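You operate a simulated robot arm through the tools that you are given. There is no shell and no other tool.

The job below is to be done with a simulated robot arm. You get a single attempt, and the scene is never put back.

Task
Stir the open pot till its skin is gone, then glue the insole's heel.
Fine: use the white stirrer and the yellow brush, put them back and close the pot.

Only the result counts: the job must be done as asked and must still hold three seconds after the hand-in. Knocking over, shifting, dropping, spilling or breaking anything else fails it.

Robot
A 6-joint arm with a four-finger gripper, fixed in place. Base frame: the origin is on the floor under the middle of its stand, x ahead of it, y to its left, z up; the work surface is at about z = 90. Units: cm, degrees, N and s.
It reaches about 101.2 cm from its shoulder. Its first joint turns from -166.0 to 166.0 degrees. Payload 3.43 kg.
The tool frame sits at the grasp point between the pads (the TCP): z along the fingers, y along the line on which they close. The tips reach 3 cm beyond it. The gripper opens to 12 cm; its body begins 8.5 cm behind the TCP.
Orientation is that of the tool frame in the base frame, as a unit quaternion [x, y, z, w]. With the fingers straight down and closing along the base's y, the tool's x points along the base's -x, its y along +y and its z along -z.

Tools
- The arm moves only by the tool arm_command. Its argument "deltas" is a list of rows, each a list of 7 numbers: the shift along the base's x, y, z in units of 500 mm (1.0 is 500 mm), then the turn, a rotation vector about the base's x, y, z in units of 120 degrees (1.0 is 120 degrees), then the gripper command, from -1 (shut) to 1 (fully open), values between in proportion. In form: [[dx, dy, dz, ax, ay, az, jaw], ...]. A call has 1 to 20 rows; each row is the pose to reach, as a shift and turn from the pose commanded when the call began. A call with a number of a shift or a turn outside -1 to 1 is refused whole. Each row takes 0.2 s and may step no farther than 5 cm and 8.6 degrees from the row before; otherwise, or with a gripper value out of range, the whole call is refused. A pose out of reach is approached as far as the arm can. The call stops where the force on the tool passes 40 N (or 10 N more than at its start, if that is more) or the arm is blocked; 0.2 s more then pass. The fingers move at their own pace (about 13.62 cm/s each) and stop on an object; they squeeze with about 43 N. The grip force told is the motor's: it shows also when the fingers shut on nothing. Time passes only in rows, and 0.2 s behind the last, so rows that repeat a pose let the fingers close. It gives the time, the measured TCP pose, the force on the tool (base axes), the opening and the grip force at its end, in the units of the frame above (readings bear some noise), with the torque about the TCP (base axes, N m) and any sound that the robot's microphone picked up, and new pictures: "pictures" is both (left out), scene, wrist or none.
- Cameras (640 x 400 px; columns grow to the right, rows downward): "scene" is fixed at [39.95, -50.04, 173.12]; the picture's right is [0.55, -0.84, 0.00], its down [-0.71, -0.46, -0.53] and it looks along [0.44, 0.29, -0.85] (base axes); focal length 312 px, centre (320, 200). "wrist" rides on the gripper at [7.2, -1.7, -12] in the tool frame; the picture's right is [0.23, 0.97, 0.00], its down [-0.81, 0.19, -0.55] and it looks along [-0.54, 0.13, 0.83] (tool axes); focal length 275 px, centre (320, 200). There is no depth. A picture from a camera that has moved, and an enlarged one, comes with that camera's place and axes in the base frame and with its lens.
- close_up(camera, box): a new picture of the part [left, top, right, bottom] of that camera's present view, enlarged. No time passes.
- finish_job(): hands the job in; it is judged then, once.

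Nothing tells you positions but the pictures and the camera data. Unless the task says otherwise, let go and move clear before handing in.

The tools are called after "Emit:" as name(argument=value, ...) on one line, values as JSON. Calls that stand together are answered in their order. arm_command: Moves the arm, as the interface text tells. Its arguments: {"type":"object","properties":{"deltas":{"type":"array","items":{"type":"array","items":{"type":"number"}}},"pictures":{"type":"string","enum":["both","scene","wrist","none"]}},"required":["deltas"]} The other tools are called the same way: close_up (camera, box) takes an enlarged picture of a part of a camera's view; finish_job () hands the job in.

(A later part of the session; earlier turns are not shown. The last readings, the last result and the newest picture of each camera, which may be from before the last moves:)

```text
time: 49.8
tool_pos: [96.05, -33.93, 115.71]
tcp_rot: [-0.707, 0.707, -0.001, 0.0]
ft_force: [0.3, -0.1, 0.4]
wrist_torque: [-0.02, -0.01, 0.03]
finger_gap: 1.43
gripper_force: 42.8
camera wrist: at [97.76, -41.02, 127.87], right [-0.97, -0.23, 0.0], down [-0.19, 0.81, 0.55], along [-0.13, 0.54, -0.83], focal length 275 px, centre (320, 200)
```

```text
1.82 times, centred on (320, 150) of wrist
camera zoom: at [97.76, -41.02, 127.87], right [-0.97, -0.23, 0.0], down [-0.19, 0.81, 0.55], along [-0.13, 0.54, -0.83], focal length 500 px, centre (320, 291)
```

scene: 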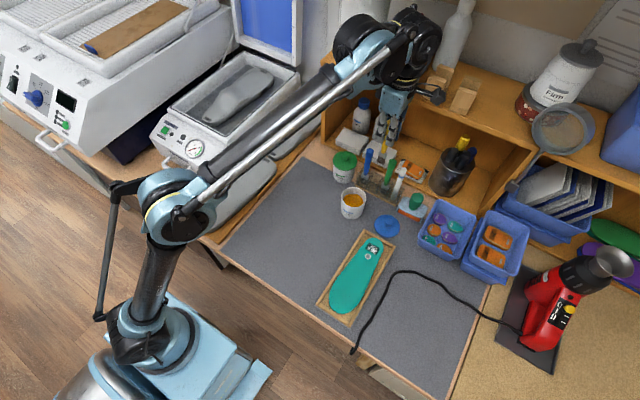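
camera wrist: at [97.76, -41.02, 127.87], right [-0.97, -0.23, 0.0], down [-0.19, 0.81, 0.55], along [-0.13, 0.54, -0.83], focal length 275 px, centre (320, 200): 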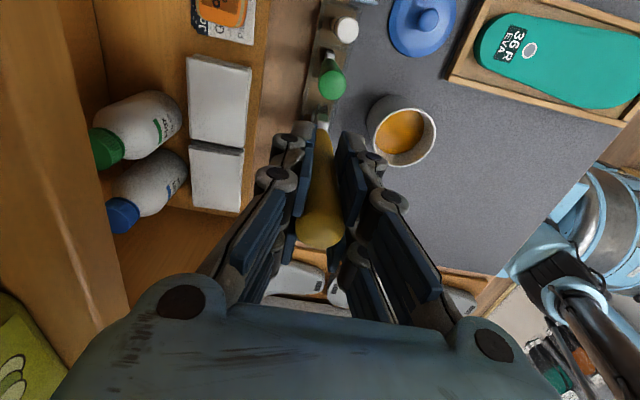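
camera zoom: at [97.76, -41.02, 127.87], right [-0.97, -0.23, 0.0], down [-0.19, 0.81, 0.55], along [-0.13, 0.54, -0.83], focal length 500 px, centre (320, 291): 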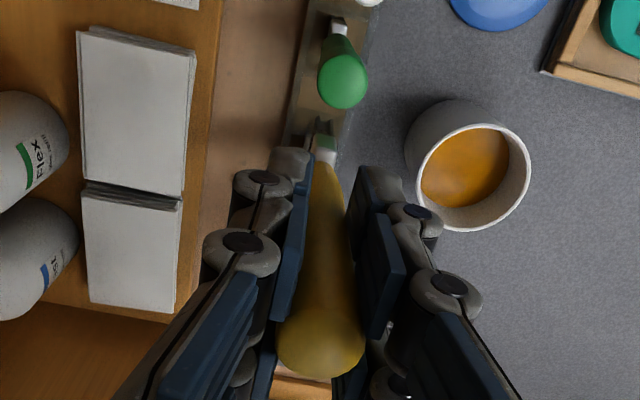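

The yellow brush is out; its bristle end is about 12.7 cm below the TCP and wide along y. I'll move it back from the rack and over the pot.

Emit:
arm_command(deltas=[[-0.05, 0, 0, 0, 0, 0, -1], [-0.1, 0, 0, 0, 0, 0, -1], [-0.15, 0.01, 0, 0, 0, 0, -1], [-0.19, 0.03, 0, 0, 0, 0, -1], [-0.209, 0.039, 0, 0, 0, 0, -1], [-0.209, 0.039, 0, 0, 0, 0, -1], [-0.209, 0.039, 0, 0, 0, 0, -1]])

Emit:
close_up(camera="scene", box=[310, 120, 420, 230])

Emit:
close_up(camera="wrist", box=[240, 40, 400, 260])

```text
time: 51.4
tool_pos: [85.8, -31.95, 115.58]
tcp_rot: [-0.707, 0.707, -0.001, -0.001]
ft_force: [-0.3, -0.3, -0.3]
wrist_torque: [-0.01, 0.0, -0.03]
finger_gap: 1.42
gripper_force: 43.3
camera wrist: at [87.33, -39.05, 127.7], right [-0.97, -0.23, 0.0], down [-0.19, 0.81, 0.55], along [-0.13, 0.54, -0.83], focal length 275 px, centre (320, 200)
```

scene: 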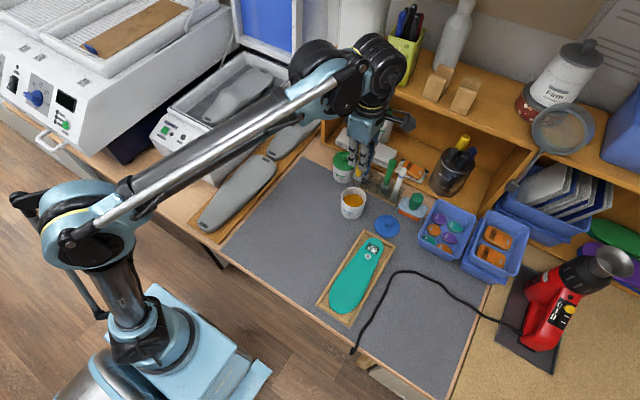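
wrist: 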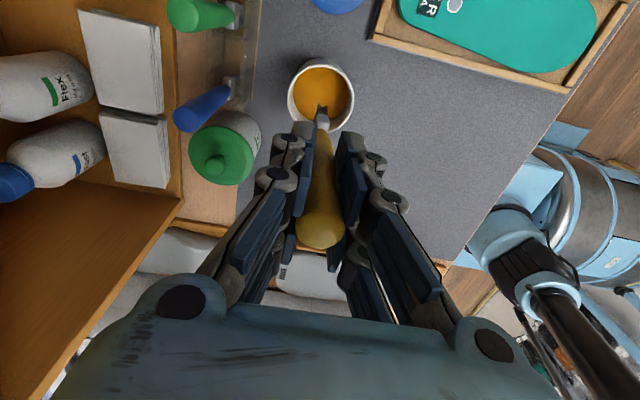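

```text
3.64 times, centred on (365, 175) of scene
camera zoom: at [39.95, -50.04, 173.12], right [0.55, -0.84, 0.0], down [-0.71, -0.46, -0.53], along [0.44, 0.29, -0.85], focal length 1134 px, centre (156, 291)
```

zoom: 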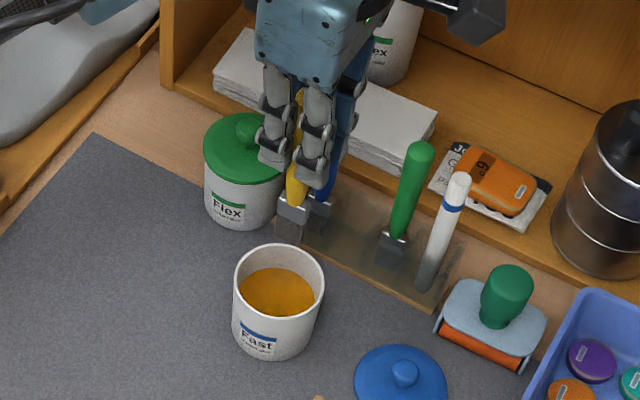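

```text
1.82 times, centred on (320, 150) of wrist
camera zoom: at [87.33, -39.05, 127.7], right [-0.97, -0.23, 0.0], down [-0.19, 0.81, 0.55], along [-0.13, 0.54, -0.83], focal length 500 px, centre (320, 291)
```

zoom: 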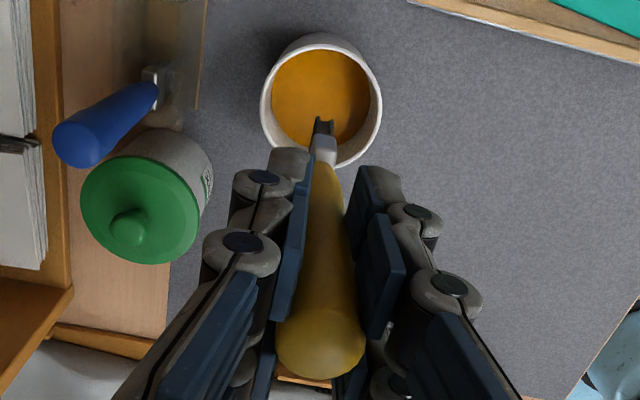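

The brush is centred over the pot. I'll lower it to just above the glue surface.

Emit:
arm_command(deltas=[[-0.002, 0, -0.04, 0, 0, 0, -1], [-0.002, 0, -0.09, 0, 0, 0, -1], [-0.002, 0, -0.13, 0, 0, 0, -1], [-0.002, 0, -0.155, 0, 0, 0, -1], [-0.002, 0, -0.165, 0, 0, 0, -1], [-0.002, 0, -0.165, 0, 0, 0, -1]], pictures="none")

Emit:
close_up(camera="scene", box=[330, 160, 390, 225])

Emit:
close_up(camera="wrist", box=[260, 60, 380, 150])

```text
time: 52.8
tool_pos: [85.51, -31.91, 107.39]
tcp_rot: [0.707, -0.707, 0.001, 0.0]
ft_force: [-0.6, -0.6, 0.5]
wrist_torque: [-0.04, -0.04, 0.04]
finger_gap: 1.46
gripper_force: 42.8
```

```text
6.15 times, centred on (360, 192) of scene
camera zoom: at [39.95, -50.04, 173.12], right [0.55, -0.84, 0.0], down [-0.71, -0.46, -0.53], along [0.44, 0.29, -0.85], focal length 1919 px, centre (74, 246)
```

zoom: 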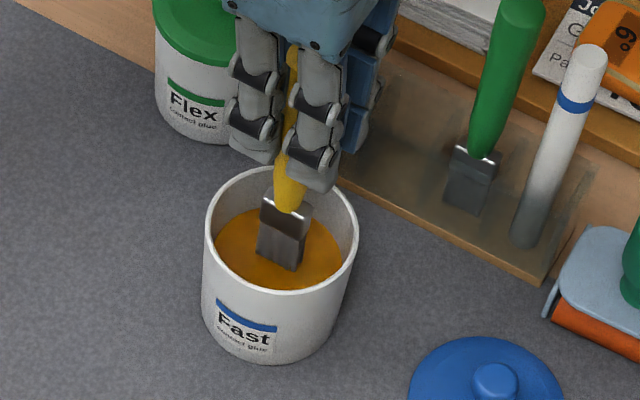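

```text
4.44 times, centred on (320, 105) of wrist
camera zoom: at [87.21, -39.02, 119.44], right [-0.97, -0.23, 0.0], down [-0.19, 0.81, 0.55], along [-0.13, 0.54, -0.83], focal length 1224 px, centre (320, 622)
```

zoom: 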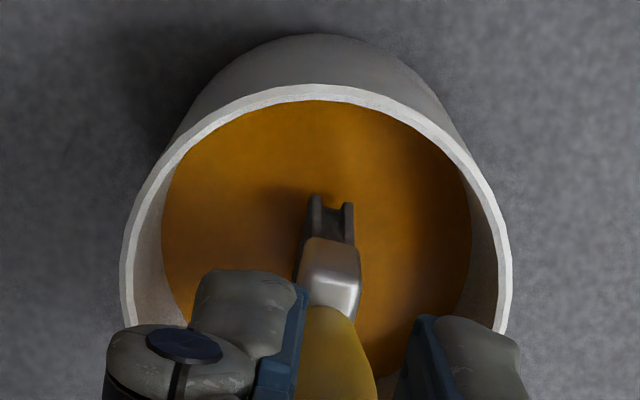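

Just above the surface, no contact. Now small steps down until I feel light contact.

Emit:
arm_command(deltas=[[0, 0, -0.003, 0, 0, 0, -1], [0, 0, -0.006, 0, 0, 0, -1], [0, 0, -0.006, 0, 0, 0, -1]], pictures="none")

```text
time: 53.6
tool_pos: [85.55, -31.91, 107.08]
tcp_rot: [-0.707, 0.707, -0.002, -0.001]
ft_force: [0.6, 0.1, -0.5]
wrist_torque: [0.01, 0.01, -0.01]
finger_gap: 1.41
gripper_force: 42.4
```

Emit:
arm_command(deltas=[[0, 0, -0.002, 0, 0, 0, -1], [0, 0, -0.004, 0, 0, 0, -1], [0, 0, -0.004, 0, 0, 0, -1]], pictures="none")

Emit:
close_up(camera="scene", box=[330, 160, 390, 225])

```text
time: 54.4
tool_pos: [85.49, -31.74, 106.76]
tcp_rot: [0.708, -0.707, 0.001, 0.0]
ft_force: [0.3, -0.1, -0.9]
wrist_torque: [-0.01, 0.01, -0.01]
finger_gap: 1.45
gripper_force: 42.3
```

```text
6.15 times, centred on (360, 192) of scene
camera zoom: at [39.95, -50.04, 173.12], right [0.55, -0.84, 0.0], down [-0.71, -0.46, -0.53], along [0.44, 0.29, -0.85], focal length 1919 px, centre (74, 246)
```

zoom: 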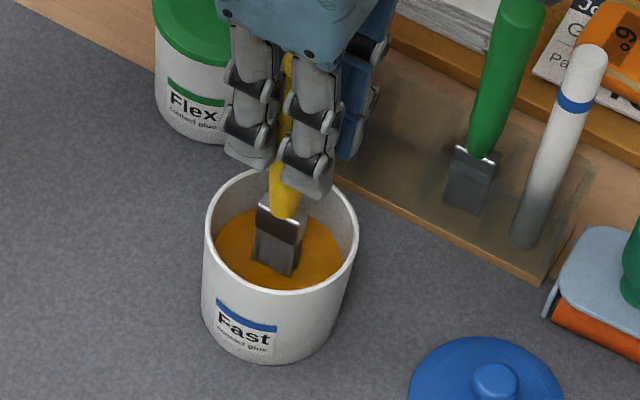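

Emit:
arm_command(deltas=[[0, 0, -0.002, 0, 0, 0, -1], [0, 0, -0.004, 0, 0, 0, -1], [0, 0, -0.004, 0, 0, 0, -1]], pictures="none")

```text
time: 55.2
tool_pos: [85.48, -31.68, 106.68]
tcp_rot: [-0.707, 0.707, -0.002, 0.0]
ft_force: [2.2, -2.3, 16.2]
wrist_torque: [-0.31, -0.27, 0.01]
finger_gap: 1.46
gripper_force: 43.2
```

There is contact at 16 N. I'll raise the brush clear and see whether the bristles picked up glue.

Emit:
arm_command(deltas=[[0, 0, 0.004, 0, 0, 0, -1], [0, 0, 0.01, 0, 0, 0, -1], [0, 0, 0.03, 0, 0, 0, -1], [0, 0, 0.06, 0, 0, 0, -1], [0, 0, 0.06, 0, 0, 0, -1]], pictures="none")

Emit:
close_up(camera="scene", box=[330, 160, 390, 225])

Emit:
close_up(camera="wrist", box=[280, 60, 380, 150])

```text
time: 56.4
tool_pos: [85.44, -31.74, 109.79]
tcp_rot: [-0.707, 0.708, -0.001, 0.0]
ft_force: [0.7, -0.8, 0.1]
wrist_torque: [0.01, 0.01, -0.02]
finger_gap: 1.45
gripper_force: 43.2
```

```text
6.15 times, centred on (360, 192) of scene
camera zoom: at [39.95, -50.04, 173.12], right [0.55, -0.84, 0.0], down [-0.71, -0.46, -0.53], along [0.44, 0.29, -0.85], focal length 1919 px, centre (74, 246)
```

zoom: 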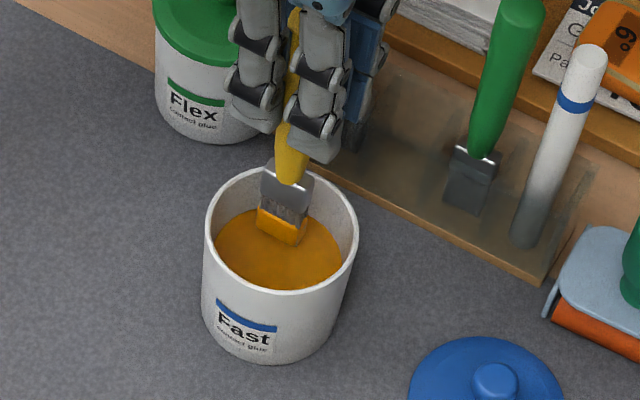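

```text
4.44 times, centred on (330, 105) of wrist
camera zoom: at [87.09, -38.91, 121.77], right [-0.97, -0.23, 0.0], down [-0.19, 0.81, 0.55], along [-0.13, 0.54, -0.83], focal length 1224 px, centre (276, 622)
```

zoom: 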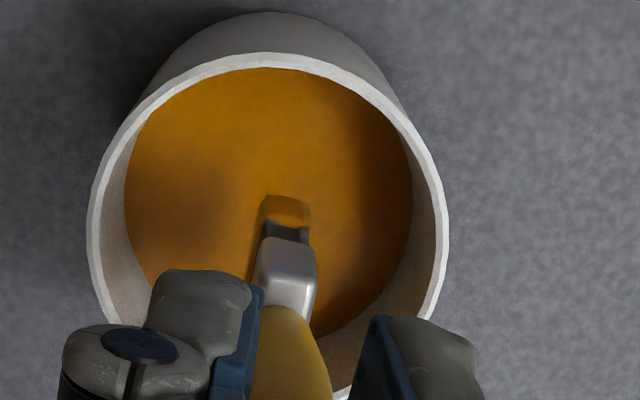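

The bristles are coated amber. I'll rise, pause over the pot to let any drip fall back, then travel to above the heel.

Emit:
arm_command(deltas=[[0, 0, 0.02, 0, 0, 0, -1], [0, 0, 0.04, 0, 0, 0, -1], [0, 0, 0.06, 0, 0, 0, -1], [0, 0, 0.06, 0, 0, 0, -1], [0, 0, 0.06, 0, 0, 0, -1], [0, 0, 0.06, 0, 0, 0, -1], [0, 0, 0.06, 0, 0, 0, -1], [-0.03, -0.04, 0.06, 0, 0, 0, -1], [-0.065, -0.085, 0.06, 0, 0, 0, -1], [-0.1, -0.13, 0.06, 0, 0, 0, -1], [-0.135, -0.175, 0.06, 0, 0, 0, -1], [-0.17, -0.22, 0.06, 0, 0, 0, -1], [-0.17, -0.228, 0.06, 0, 0, 0, -1], [-0.17, -0.228, 0.06, 0, 0, 0, -1]])

Emit:
close_up(camera="scene", box=[310, 160, 430, 340])

Emit:
close_up(camera="wrist", box=[220, 0, 420, 200])

```text
time: 59.4
tool_pos: [77.16, -43.4, 112.6]
tcp_rot: [0.707, -0.707, 0.001, 0.001]
ft_force: [-0.1, 0.4, -0.6]
wrist_torque: [0.03, -0.02, 0.03]
finger_gap: 1.46
gripper_force: 43.3
camera wrist: at [78.81, -50.39, 124.77], right [-0.97, -0.23, 0.0], down [-0.19, 0.81, 0.55], along [-0.13, 0.54, -0.83], focal length 275 px, centre (320, 200)
```

scene: 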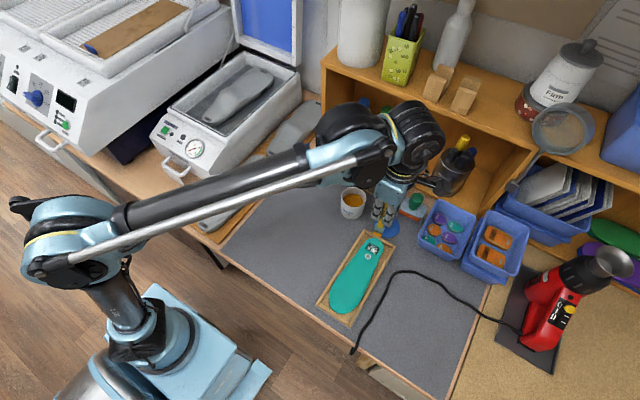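
wrist: 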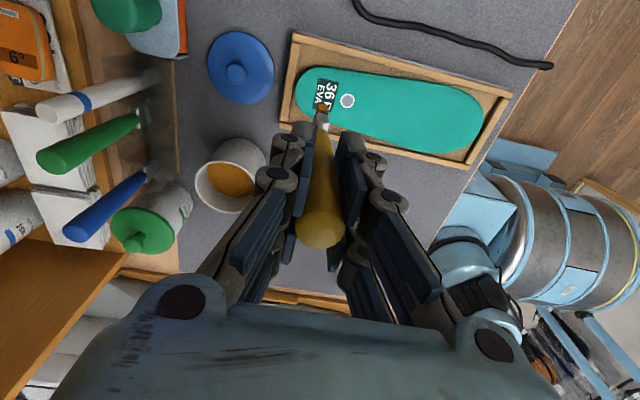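

```text
2.22 times, centred on (370, 250) of scene
camera zoom: at [39.95, -50.04, 173.12], right [0.55, -0.84, 0.0], down [-0.71, -0.46, -0.53], along [0.44, 0.29, -0.85], focal length 693 px, centre (209, 89)
```

zoom: 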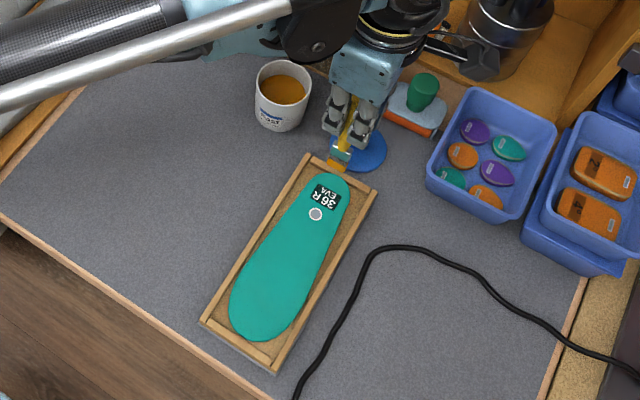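

```text
2.00 times, centred on (320, 100) of wrist
camera zoom: at [78.81, -50.39, 124.77], right [-0.97, -0.23, 0.0], down [-0.19, 0.81, 0.55], along [-0.13, 0.54, -0.83], focal length 551 px, centre (320, 400)
```

zoom: 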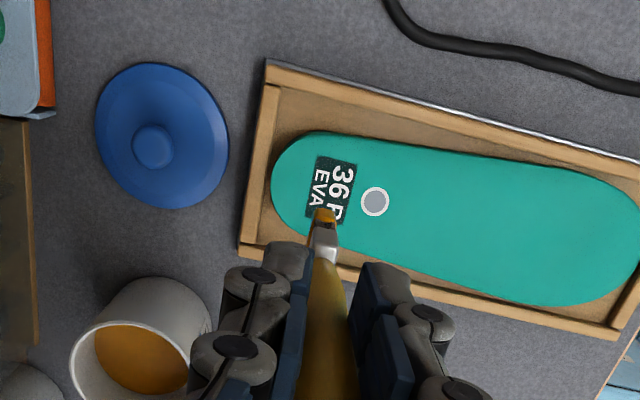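

I'm above the heel with no drips on the mat. I'll zoom to measure the heel outline precisely and study its markings.

Emit:
close_up(camera="wrist", box=[275, 25, 405, 135])

Emit:
close_up(camera="scene", box=[345, 225, 405, 285])

```text
3.64 times, centred on (340, 80) of wrist
camera zoom: at [78.81, -50.39, 124.77], right [-0.97, -0.23, 0.0], down [-0.19, 0.81, 0.55], along [-0.13, 0.54, -0.83], focal length 1001 px, centre (247, 636)
```

zoom: 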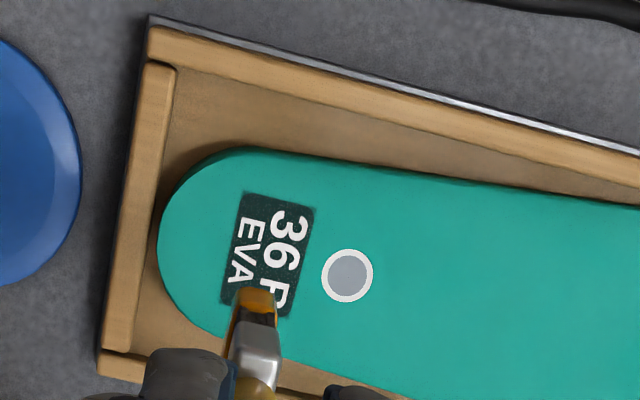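

```text
6.67 times, centred on (375, 255) of scene
camera zoom: at [39.95, -50.04, 173.12], right [0.55, -0.84, 0.0], down [-0.71, -0.46, -0.53], along [0.44, 0.29, -0.85], focal length 2079 px, centre (-47, -167)
```

zoom: 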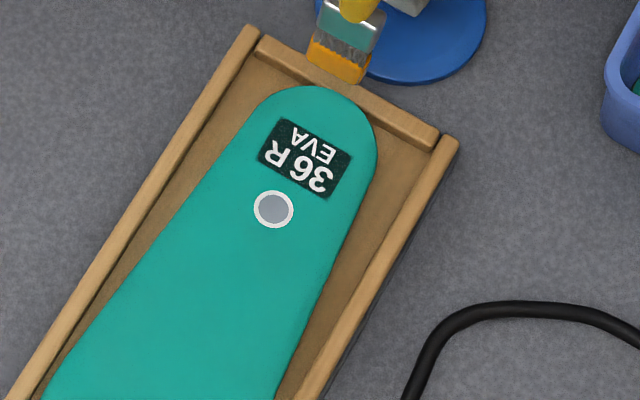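

The heel spans x≈73.5–79.85 and y≈-46.3 to -40.5, with its top at z≈92.3, and the end is rounded. I'll lower the brush over the heel's middle to just above it first.

Emit:
arm_command(deltas=[[-0.022, -0.002, -0.04, 0, 0, 0, -1], [-0.022, -0.002, -0.09, 0, 0, 0, -1], [-0.022, -0.002, -0.13, 0, 0, 0, -1], [-0.022, -0.002, -0.142, 0, 0, 0, -1], [-0.022, -0.002, -0.142, 0, 0, 0, -1]], pictures="none")

Emit:
close_up(camera="scene", box=[345, 215, 415, 285])

Emit:
close_up(camera="wrist", box=[255, 25, 405, 155])

```text
time: 60.6
tool_pos: [76.0, -43.29, 105.56]
tcp_rot: [-0.707, 0.707, -0.002, 0.0]
ft_force: [-0.1, -0.5, 0.1]
wrist_torque: [0.02, -0.03, -0.01]
finger_gap: 1.42
gripper_force: 43.4
```

```text
5.71 times, centred on (380, 250) of scene
camera zoom: at [39.95, -50.04, 173.12], right [0.55, -0.84, 0.0], down [-0.71, -0.46, -0.53], along [0.44, 0.29, -0.85], focal length 1782 px, centre (-23, -86)
```

zoom: 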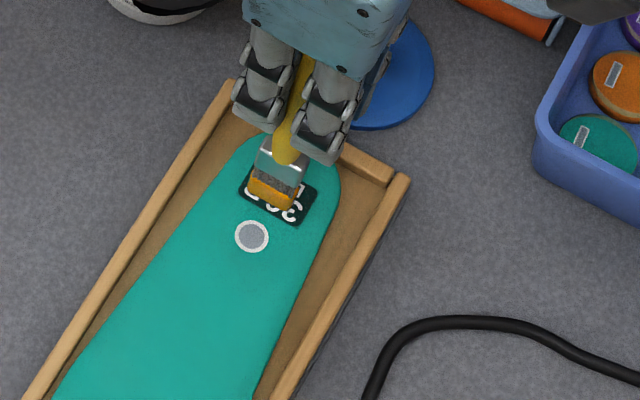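

```text
3.08 times, centred on (330, 90) of wrist
camera zoom: at [77.67, -50.38, 117.73], right [-0.97, -0.23, 0.0], down [-0.19, 0.81, 0.55], along [-0.13, 0.54, -0.83], focal length 847 px, centre (289, 538)
```

zoom: 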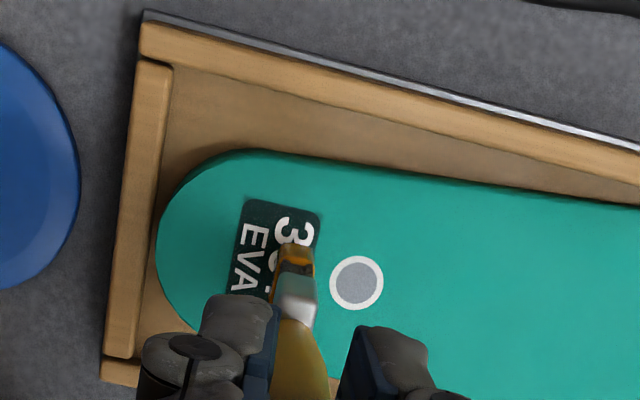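

The brush hovers just above the label. Now small steps down to light contact.

Emit:
arm_command(deltas=[[0, 0, -0.004, 0, 0, 0, -1], [0, 0, -0.008, 0, 0, 0, -1], [0, 0, -0.008, 0, 0, 0, -1]], pictures="none")

```text
time: 61.4
tool_pos: [75.99, -43.39, 105.2]
tcp_rot: [0.707, -0.707, 0.002, 0.0]
ft_force: [-0.5, -0.7, -0.2]
wrist_torque: [-0.01, 0.0, -0.02]
finger_gap: 1.44
gripper_force: 42.9
```

Emit:
arm_command(deltas=[[0, 0, -0.003, 0, 0, 0, -1], [0, 0, -0.005, 0, 0, 0, -1], [0, 0, -0.005, 0, 0, 0, -1]], pictures="none")

Emit:
close_up(camera="scene", box=[345, 215, 415, 285])

```text
time: 62.2
tool_pos: [75.88, -43.41, 104.84]
tcp_rot: [-0.707, 0.707, -0.001, 0.0]
ft_force: [0.4, 0.5, 4.5]
wrist_torque: [-0.01, 0.0, 0.02]
finger_gap: 1.42
gripper_force: 43.2
```

```text
5.71 times, centred on (380, 250) of scene
camera zoom: at [39.95, -50.04, 173.12], right [0.55, -0.84, 0.0], down [-0.71, -0.46, -0.53], along [0.44, 0.29, -0.85], focal length 1782 px, centre (-23, -86)
```

zoom: 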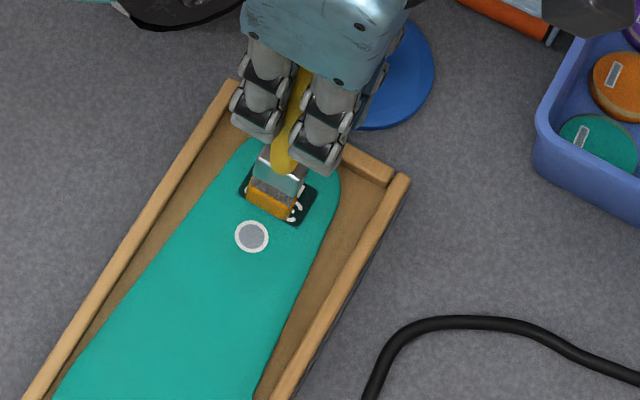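

Light contact at 4.5 N. I'll make a first stroke toward the heel end along the middle lane and see what is deposited.

Emit:
arm_command(deltas=[[0.015, 0, 0, 0, 0, 0, -1], [0.03, 0, 0, 0, 0, 0, -1], [0.045, 0, 0, 0, 0, 0, -1], [0.06, 0, 0, 0, 0, 0, -1], [0.06, 0, 0, 0, 0, 0, -1]], pictures="none")

Emit:
close_up(camera="scene", box=[345, 215, 415, 285])

Emit:
close_up(camera="wrist", box=[275, 25, 425, 155])

```text
time: 63.4
tool_pos: [78.86, -43.3, 104.85]
tcp_rot: [0.708, -0.707, 0.002, 0.0]
ft_force: [-4.0, -0.5, 21.1]
wrist_torque: [-0.09, 0.45, -0.01]
finger_gap: 1.45
gripper_force: 42.6
```

```text
5.71 times, centred on (380, 250) of scene
camera zoom: at [39.95, -50.04, 173.12], right [0.55, -0.84, 0.0], down [-0.71, -0.46, -0.53], along [0.44, 0.29, -0.85], focal length 1782 px, centre (-23, -86)
```

zoom: 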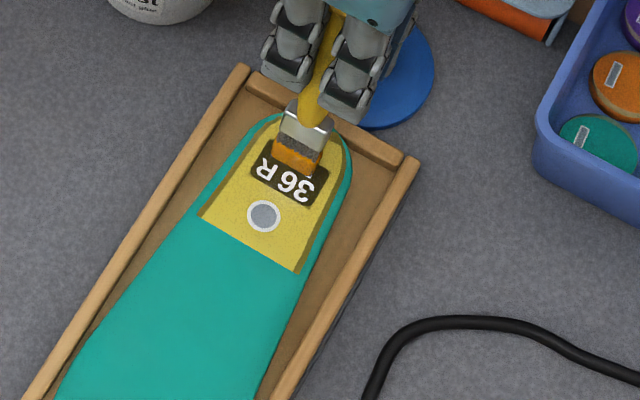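

```text
3.08 times, centred on (350, 90) of wrist
camera zoom: at [80.43, -50.4, 117.03], right [-0.97, -0.23, 0.0], down [-0.19, 0.81, 0.55], along [-0.12, 0.54, -0.83], focal length 847 px, centre (228, 538)
```

zoom: 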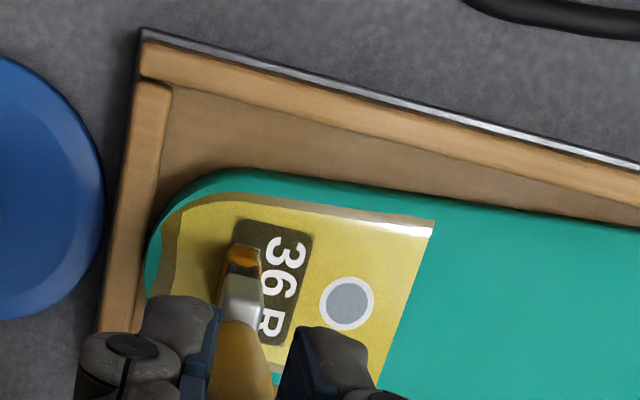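

The heel zone took the glue in one stroke. But the tray seems to have been dragged slightly toward +x by friction, so I'll lift off and compare with the starting picture.

Emit:
arm_command(deltas=[[0, 0, 0.006, 0, 0, 0, -1], [0, 0, 0.03, 0, 0, 0, -1], [0, 0, 0.08, 0, 0, 0, -1], [0, 0, 0.15, 0, 0, 0, -1], [0, 0, 0.15, 0, 0, 0, -1]])

Emit:
close_up(camera="scene", box=[300, 220, 420, 340])

Emit:
close_up(camera="wrist", box=[220, 0, 520, 160])

```text
time: 64.6
tool_pos: [78.78, -43.34, 112.53]
tcp_rot: [0.707, -0.707, 0.001, 0.0]
ft_force: [0.2, 0.5, -0.2]
wrist_torque: [-0.03, 0.0, -0.01]
finger_gap: 1.43
gripper_force: 42.8
camera wrist: at [80.49, -50.35, 124.61], right [-0.97, -0.23, 0.0], down [-0.19, 0.81, 0.55], along [-0.13, 0.54, -0.83], focal length 275 px, centre (320, 200)
```

scene: 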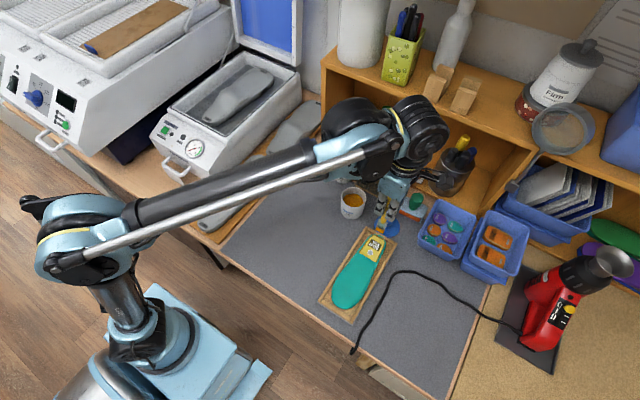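
wrist: 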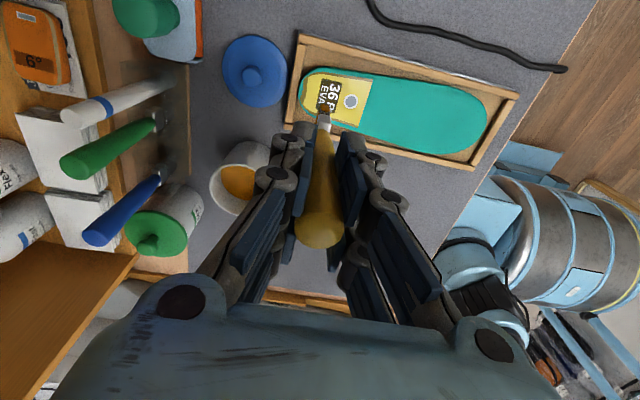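

```text
3.33 times, centred on (360, 280) of scene
camera zoom: at [39.95, -50.04, 173.12], right [0.55, -0.84, 0.0], down [-0.71, -0.46, -0.53], along [0.44, 0.29, -0.85], focal length 1039 px, centre (187, -67)
```

zoom: 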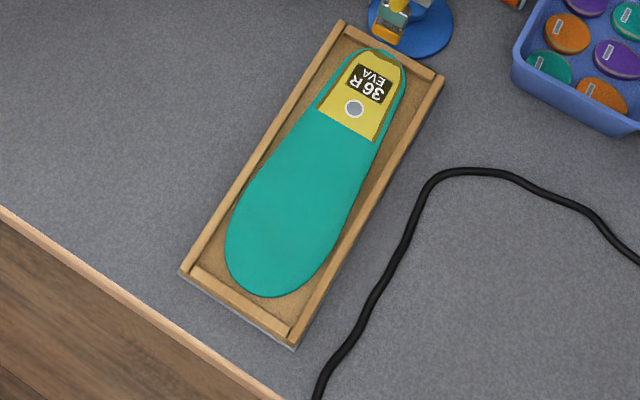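

```text
2.13 times, centred on (370, 80) of wrist
camera zoom: at [80.49, -50.35, 124.61], right [-0.97, -0.23, 0.0], down [-0.19, 0.81, 0.55], along [-0.13, 0.54, -0.83], focal length 587 px, centre (213, 456)
```

zoom: 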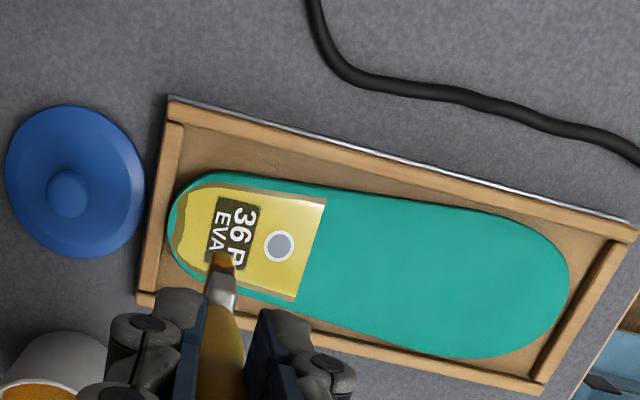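

The heel is glued, but the tray has slid about 1.2 cm toward +x. I'll push it back once the lid next to it is out of the way. First I look closely at the glued zone to see whether it is complete.

Emit:
close_up(camera="wrist", box=[290, 60, 390, 140])

Emit:
close_up(camera="scene", box=[350, 220, 400, 270])

```text
5.00 times, centred on (340, 100) of wrist
camera zoom: at [80.49, -50.35, 124.61], right [-0.97, -0.23, 0.0], down [-0.19, 0.81, 0.55], along [-0.13, 0.54, -0.83], focal length 1376 px, centre (220, 700)
```

zoom: 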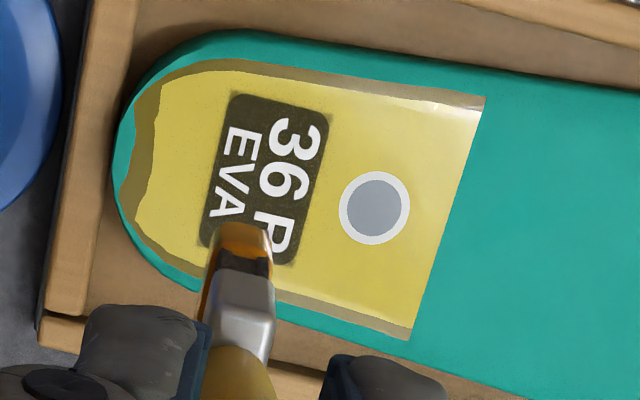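

```text
8.00 times, centred on (375, 245) of scene
camera zoom: at [39.95, -50.04, 173.12], right [0.55, -0.84, 0.0], down [-0.71, -0.46, -0.53], along [0.44, 0.29, -0.85], focal length 2494 px, centre (-120, -160)
```

zoom: 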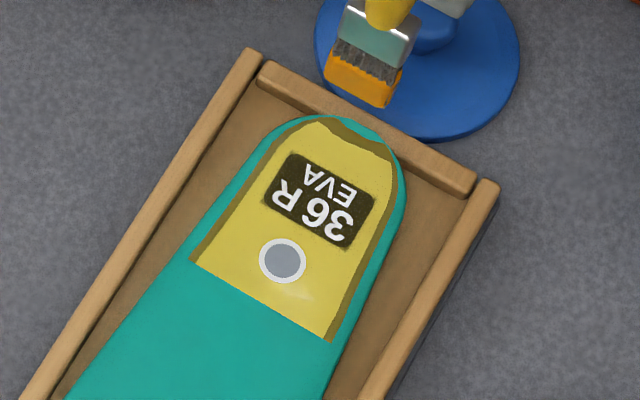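

The glue film covers the whole heel zone, with a slightly darker rim. I'll make one more light stroke, this time toward -x from the heel end, which both firms up the coating and pulls any drag in the right direction.

Emit:
arm_command(deltas=[[0.01, 0, -0.05, 0, 0, 0, -1], [0.012, 0, -0.1, 0, 0, 0, -1], [0.012, 0, -0.135, 0, 0, 0, -1], [0.012, 0, -0.146, 0, 0, 0, -1], [0.012, 0, -0.146, 0, 0, 0, -1]], pictures="none")

```text
time: 65.8
tool_pos: [79.44, -43.38, 105.16]
tcp_rot: [0.708, -0.707, 0.001, 0.0]
ft_force: [0.1, 0.0, 0.4]
wrist_torque: [0.0, -0.01, -0.01]
finger_gap: 1.45
gripper_force: 43.0
```

Emit:
arm_command(deltas=[[0, 0, -0.002, 0, 0, 0, -1], [0, 0, -0.003, 0, 0, 0, -1], [0, 0, -0.003, 0, 0, 0, -1]], pictures="none")

```text
time: 66.6
tool_pos: [79.43, -43.28, 105.08]
tcp_rot: [0.708, -0.706, 0.001, 0.0]
ft_force: [-1.5, 1.0, 3.6]
wrist_torque: [0.11, 0.16, -0.03]
finger_gap: 1.45
gripper_force: 43.3
```

Contact is 3.6 N. Now a slow 1.5 cm stroke toward -x, then a check.

Emit:
arm_command(deltas=[[-0.01, 0, 0, 0, 0, 0, -1], [-0.02, 0, 0, 0, 0, 0, -1], [-0.03, 0, 0, 0, 0, 0, -1], [-0.03, 0, 0, 0, 0, 0, -1]], pictures="none")

Emit:
close_up(camera="scene", box=[300, 220, 420, 340])

Emit:
close_up(camera="scene", box=[350, 220, 400, 270])

```text
time: 67.6
tool_pos: [77.92, -43.42, 105.04]
tcp_rot: [-0.707, 0.707, -0.001, -0.001]
ft_force: [-1.7, 0.4, 1.2]
wrist_torque: [-0.02, 0.09, -0.02]
finger_gap: 1.44
gripper_force: 42.4
```

```text
3.33 times, centred on (360, 280) of scene
camera zoom: at [39.95, -50.04, 173.12], right [0.55, -0.84, 0.0], down [-0.71, -0.46, -0.53], along [0.44, 0.29, -0.85], focal length 1039 px, centre (187, -67)
```

zoom: 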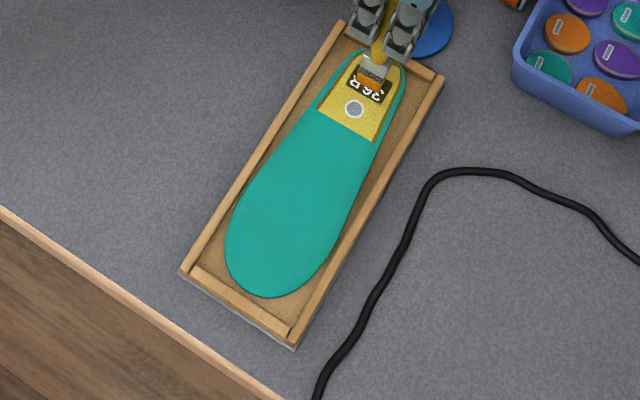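

```text
8.00 times, centred on (375, 245) of scene
camera zoom: at [39.95, -50.04, 173.12], right [0.55, -0.84, 0.0], down [-0.71, -0.46, -0.53], along [0.44, 0.29, -0.85], focal length 2494 px, centre (-120, -160)
```

zoom: 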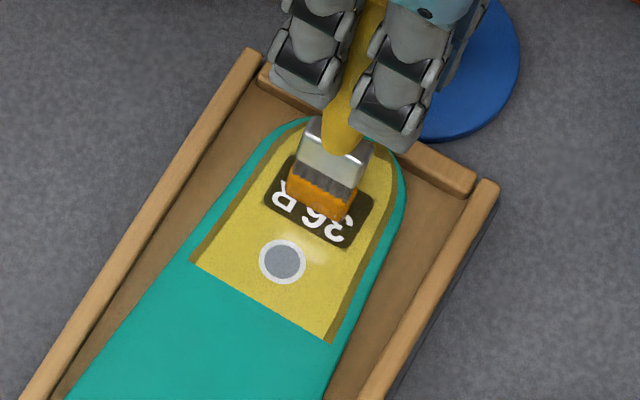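

The film and tray are unchanged, so the coating is complete. I'll lift off and take the brush back toward its slot, rising first, then coming in along its own lane.

Emit:
arm_command(deltas=[[0, 0, 0.01, 0, 0, 0, -1], [0, 0, 0.06, 0, 0, 0, -1], [0, 0, 0.13, 0, 0, 0, -1], [0, 0, 0.19, 0, 0, 0, -1], [0, 0, 0.214, 0, 0, 0, -1], [0.03, 0.04, 0.214, 0, 0, 0, -1], [0.08, 0.09, 0.214, 0, 0, 0, -1], [0.12, 0.14, 0.214, 0, 0, 0, -1], [0.15, 0.19, 0.214, 0, 0, 0, -1], [0.19, 0.196, 0.214, 0, 0, 0, -1], [0.24, 0.196, 0.214, 0, 0, 0, -1], [0.29, 0.196, 0.214, 0, 0, 0, -1], [0.34, 0.196, 0.214, 0, 0, 0, -1], [0.36, 0.196, 0.214, 0, 0, 0, -1], [0.36, 0.196, 0.214, 0, 0, 0, -1], [0.36, 0.196, 0.214, 0, 0, 0, -1]])

Emit:
close_up(camera="scene", box=[340, 110, 440, 210])

Emit:
close_up(camera="wrist", box=[250, 40, 390, 180])

```text
time: 71.0
tool_pos: [96.29, -33.51, 115.45]
tcp_rot: [-0.707, 0.707, -0.001, 0.0]
ft_force: [0.2, 0.2, -0.8]
wrist_torque: [-0.03, 0.0, 0.03]
finger_gap: 1.46
gripper_force: 42.8
camera wrist: at [97.91, -40.61, 127.58], right [-0.97, -0.23, 0.0], down [-0.19, 0.81, 0.55], along [-0.13, 0.54, -0.83], focal length 275 px, centre (320, 200)
```

scene: 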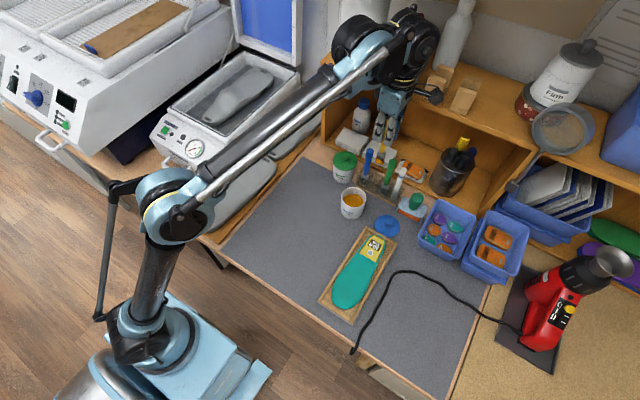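
wrist: 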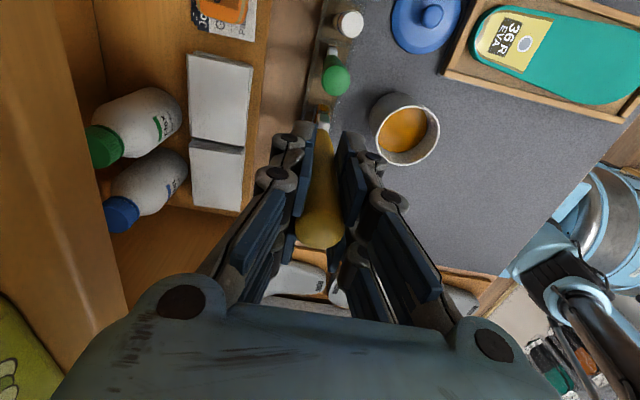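

```text
4.00 times, centred on (390, 160) of scene
camera zoom: at [39.95, -50.04, 173.12], right [0.55, -0.84, 0.0], down [-0.71, -0.46, -0.53], along [0.44, 0.29, -0.85], focal length 1247 px, centre (40, 360)
```

zoom: 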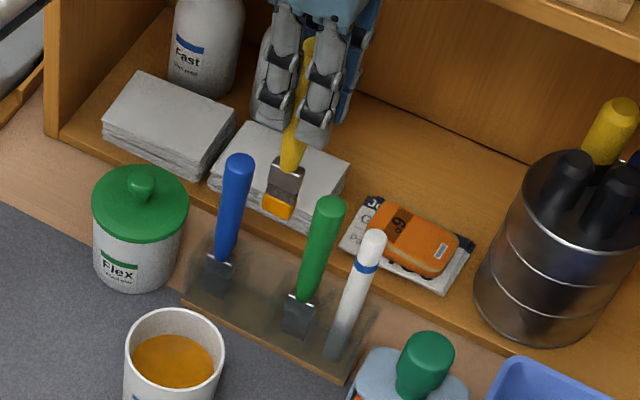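

```text
2.86 times, centred on (320, 110) of wrist
camera zoom: at [97.91, -40.61, 127.58], right [-0.97, -0.23, 0.0], down [-0.19, 0.81, 0.55], along [-0.13, 0.54, -0.83], focal length 786 px, centre (320, 457)
```

zoom: 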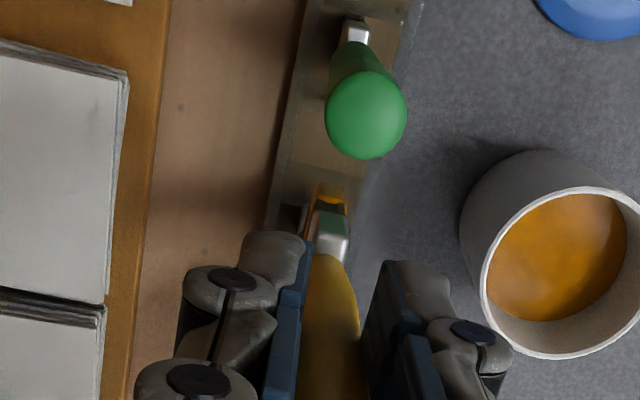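

Slightly off in x and y (0.3 and 0.2 cm). I'll correct and lower to just above the rack, then check.

Emit:
arm_command(deltas=[[-0.0064, -0.0042, 0, 0, 0, 0, -1], [-0.0064, -0.0042, -0.03, 0, 0, 0, -1], [-0.0064, -0.0042, -0.07, 0, 0, 0, -1], [-0.0064, -0.0042, -0.09, 0, 0, 0, -1], [-0.0064, -0.0042, -0.09, 0, 0, 0, -1], [-0.0064, -0.0042, -0.09, 0, 0, 0, -1]])

Emit:
close_up(camera="scene", box=[350, 130, 420, 210])

Emit:
close_up(camera="wrist", box=[260, 40, 390, 150])

```text
time: 72.4
tool_pos: [95.64, -33.58, 111.14]
tcp_rot: [0.707, -0.707, 0.001, 0.0]
ft_force: [0.2, -0.2, 0.8]
wrist_torque: [0.03, -0.01, 0.02]
finger_gap: 1.47
gripper_force: 42.8
camera wrist: at [97.37, -40.66, 123.25], right [-0.97, -0.23, 0.0], down [-0.19, 0.81, 0.55], along [-0.13, 0.54, -0.83], focal length 275 px, centre (320, 200)
```

scene: 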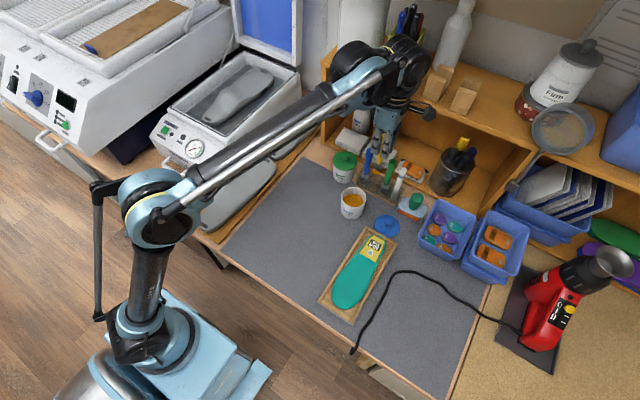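
wrist: 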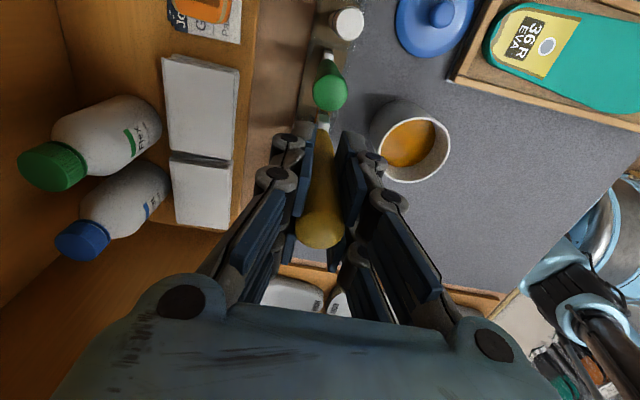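

```text
5.00 times, centred on (385, 170) of scene
camera zoom: at [39.95, -50.04, 173.12], right [0.55, -0.84, 0.0], down [-0.71, -0.46, -0.53], along [0.44, 0.29, -0.85], focal length 1559 px, centre (-5, 350)
```

zoom: 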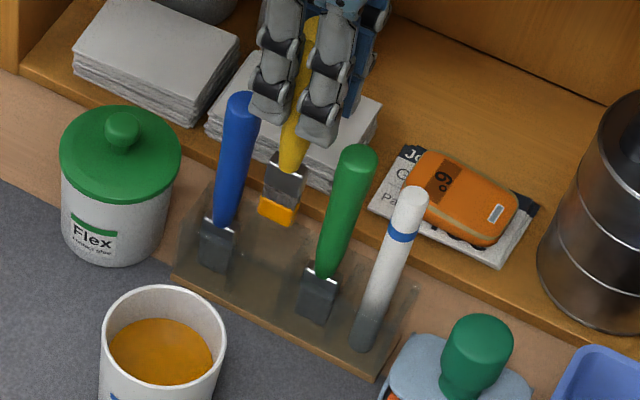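

```text
3.64 times, centred on (325, 95) of wrist
camera zoom: at [97.37, -40.66, 123.25], right [-0.97, -0.23, 0.0], down [-0.19, 0.81, 0.55], along [-0.13, 0.54, -0.83], focal length 1001 px, centre (302, 582)
```

zoom: 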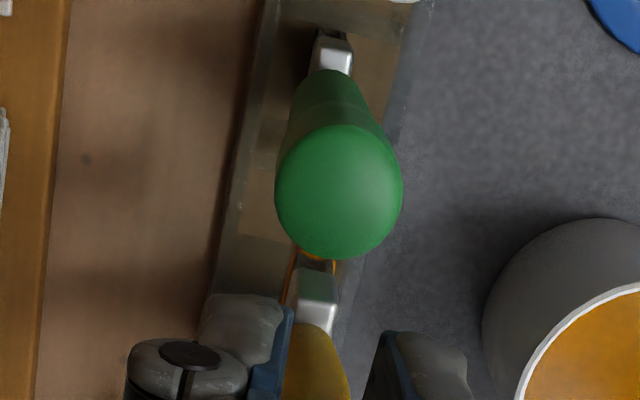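

Small correction of +0.26 cm in x and -0.15 cm in y, then a gentle descent into the slot.

Emit:
arm_command(deltas=[[0.0052, -0.003, 0, 0, 0, 0, -1], [0.0052, -0.003, -0.01, 0, 0, 0, -1], [0.0052, -0.003, -0.04, 0, 0, 0, -1], [0.0052, -0.003, -0.07, 0, 0, 0, -1], [0.0052, -0.003, -0.1, 0, 0, 0, -1], [0.0052, -0.003, -0.125, 0, 0, 0, -1], [0.0052, -0.003, -0.145, 0, 0, 0, -1], [0.0052, -0.003, -0.15, 0, 0, 0, -1], [0.0052, -0.003, -0.15, 0, 0, 0, -1]])

Emit:
close_up(camera="scene", box=[350, 130, 420, 210])

Emit:
close_up(camera="wrist", box=[220, 60, 420, 310])

```text
time: 74.4
tool_pos: [95.93, -33.91, 103.68]
tcp_rot: [-0.707, 0.707, -0.001, 0.0]
ft_force: [-0.7, -0.8, -0.6]
wrist_torque: [0.01, -0.02, 0.01]
finger_gap: 1.43
gripper_force: 43.0
camera wrist: at [97.53, -40.93, 115.8], right [-0.97, -0.23, 0.0], down [-0.19, 0.81, 0.55], along [-0.13, 0.54, -0.83], focal length 275 px, centre (320, 200)
```

scene: 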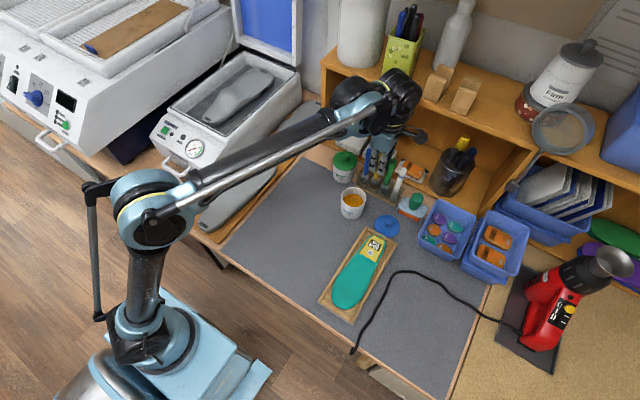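
wrist: 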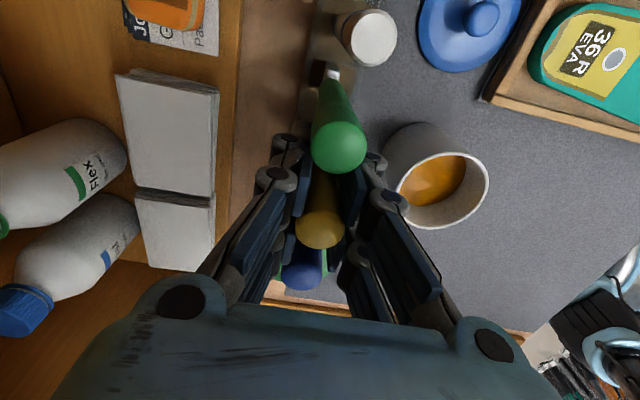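

```text
5.00 times, centred on (385, 170) of scene
camera zoom: at [39.95, -50.04, 173.12], right [0.55, -0.84, 0.0], down [-0.71, -0.46, -0.53], along [0.44, 0.29, -0.85], focal length 1559 px, centre (-5, 350)
```

zoom: 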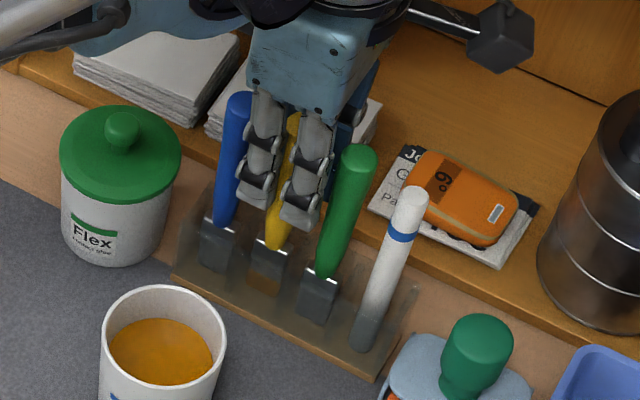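

```text
1.60 times, centred on (320, 185) of wrist
camera zoom: at [97.53, -40.93, 115.8], right [-0.97, -0.23, 0.0], down [-0.19, 0.81, 0.55], along [-0.13, 0.54, -0.83], focal length 440 px, centre (320, 224)
```

zoom: 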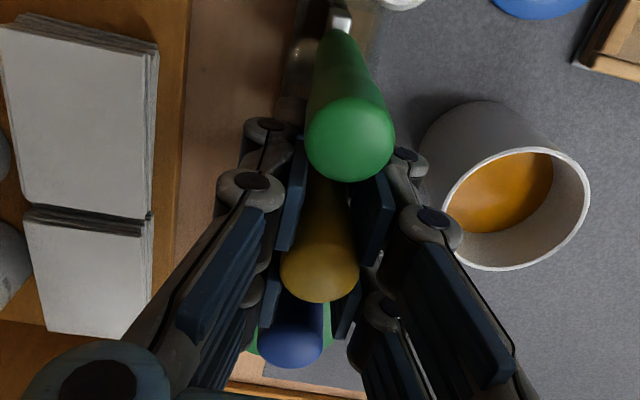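

The brush is in its slot without contact. Lowering the last bit in small steps.

Emit:
arm_command(deltas=[[0, 0.002, -0.004, 0, 0, 0, -1], [0, 0.002, -0.008, 0, 0, 0, -1], [0, 0.002, -0.008, 0, 0, 0, -1]], pictures="none")

```text
time: 75.2
tool_pos: [95.91, -33.84, 103.26]
tcp_rot: [0.707, -0.707, 0.001, 0.0]
ft_force: [0.7, -0.2, 0.3]
wrist_torque: [-0.03, 0.01, 0.0]
finger_gap: 1.43
gripper_force: 42.8
```

Emit:
arm_command(deltas=[[0, 0.002, -0.002, 0, 0, 0, -1], [0, 0.002, -0.004, 0, 0, 0, -1], [0, 0.002, -0.004, 0, 0, 0, -1]], pictures="none")

```text
time: 76.0
tool_pos: [95.86, -33.62, 103.28]
tcp_rot: [-0.707, 0.707, -0.002, 0.001]
ft_force: [1.7, -2.8, 12.4]
wrist_torque: [-0.24, -0.23, -0.01]
finger_gap: 1.46
gripper_force: 42.8
```

It is seated at the bottom (12 N). I'll ease the load slightly, open the fingers, and rise straight up.

Emit:
arm_command(deltas=[[0, 0, 0.003, 0, 0, 0, -1], [0, 0, 0.003, 0, 0, 0, -0.75], [0, 0, 0.003, 0, 0, 0, -0.65], [0, 0, 0.003, 0, 0, 0, -0.45], [0, 0, 0.003, 0, 0, 0, -0.2], [0, 0, 0.003, 0, 0, 0, -0.2], [0, 0, 0.003, 0, 0, 0, -0.2]])

Emit:
close_up(camera="wrist", box=[220, 60, 420, 310])

Emit:
close_up(camera="scene", box=[350, 130, 420, 210])

```text
time: 77.6
tool_pos: [95.92, -33.6, 103.19]
tcp_rot: [-0.707, 0.707, -0.001, 0.0]
ft_force: [0.5, -0.5, -0.9]
wrist_torque: [-0.03, -0.03, -0.01]
finger_gap: 4.8
gripper_force: 0.1
camera wrist: at [97.56, -40.72, 115.33], right [-0.97, -0.23, 0.0], down [-0.19, 0.81, 0.55], along [-0.13, 0.54, -0.83], focal length 275 px, centre (320, 200)
```

scene: 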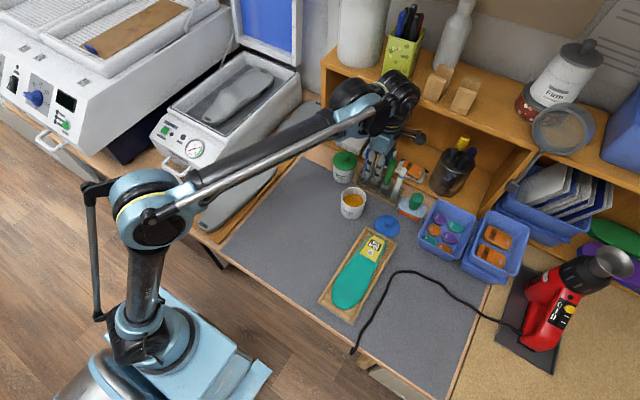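
wrist: 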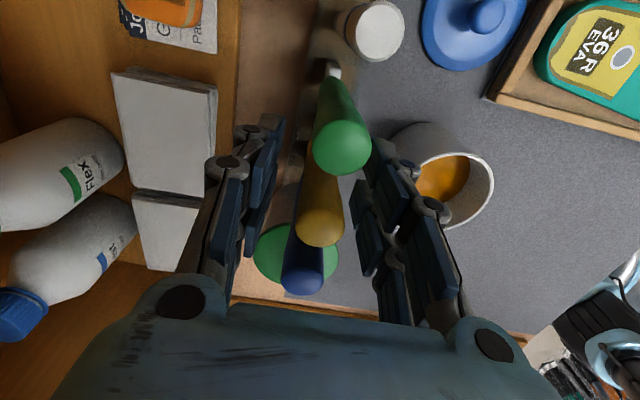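

```text
1.60 times, centred on (320, 185) of wrist
camera zoom: at [97.56, -40.72, 115.33], right [-0.97, -0.23, 0.0], down [-0.19, 0.81, 0.55], along [-0.13, 0.54, -0.83], focal length 440 px, centre (320, 224)
```

zoom: 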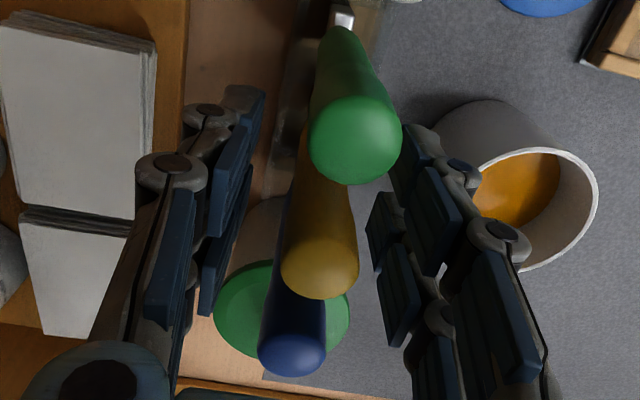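

```text
5.00 times, centred on (385, 170) of scene
camera zoom: at [39.95, -50.04, 173.12], right [0.55, -0.84, 0.0], down [-0.71, -0.46, -0.53], along [0.44, 0.29, -0.85], focal length 1559 px, centre (-5, 350)
```

zoom: 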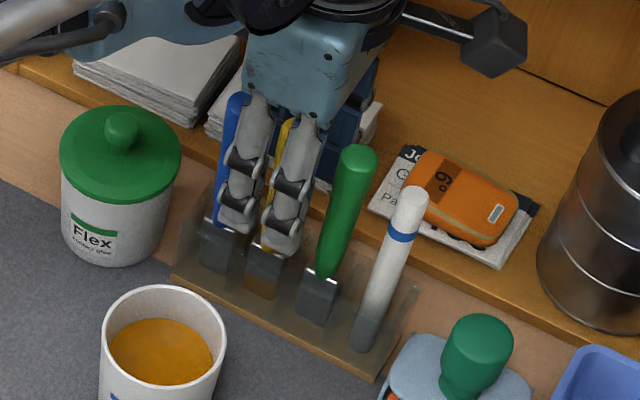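

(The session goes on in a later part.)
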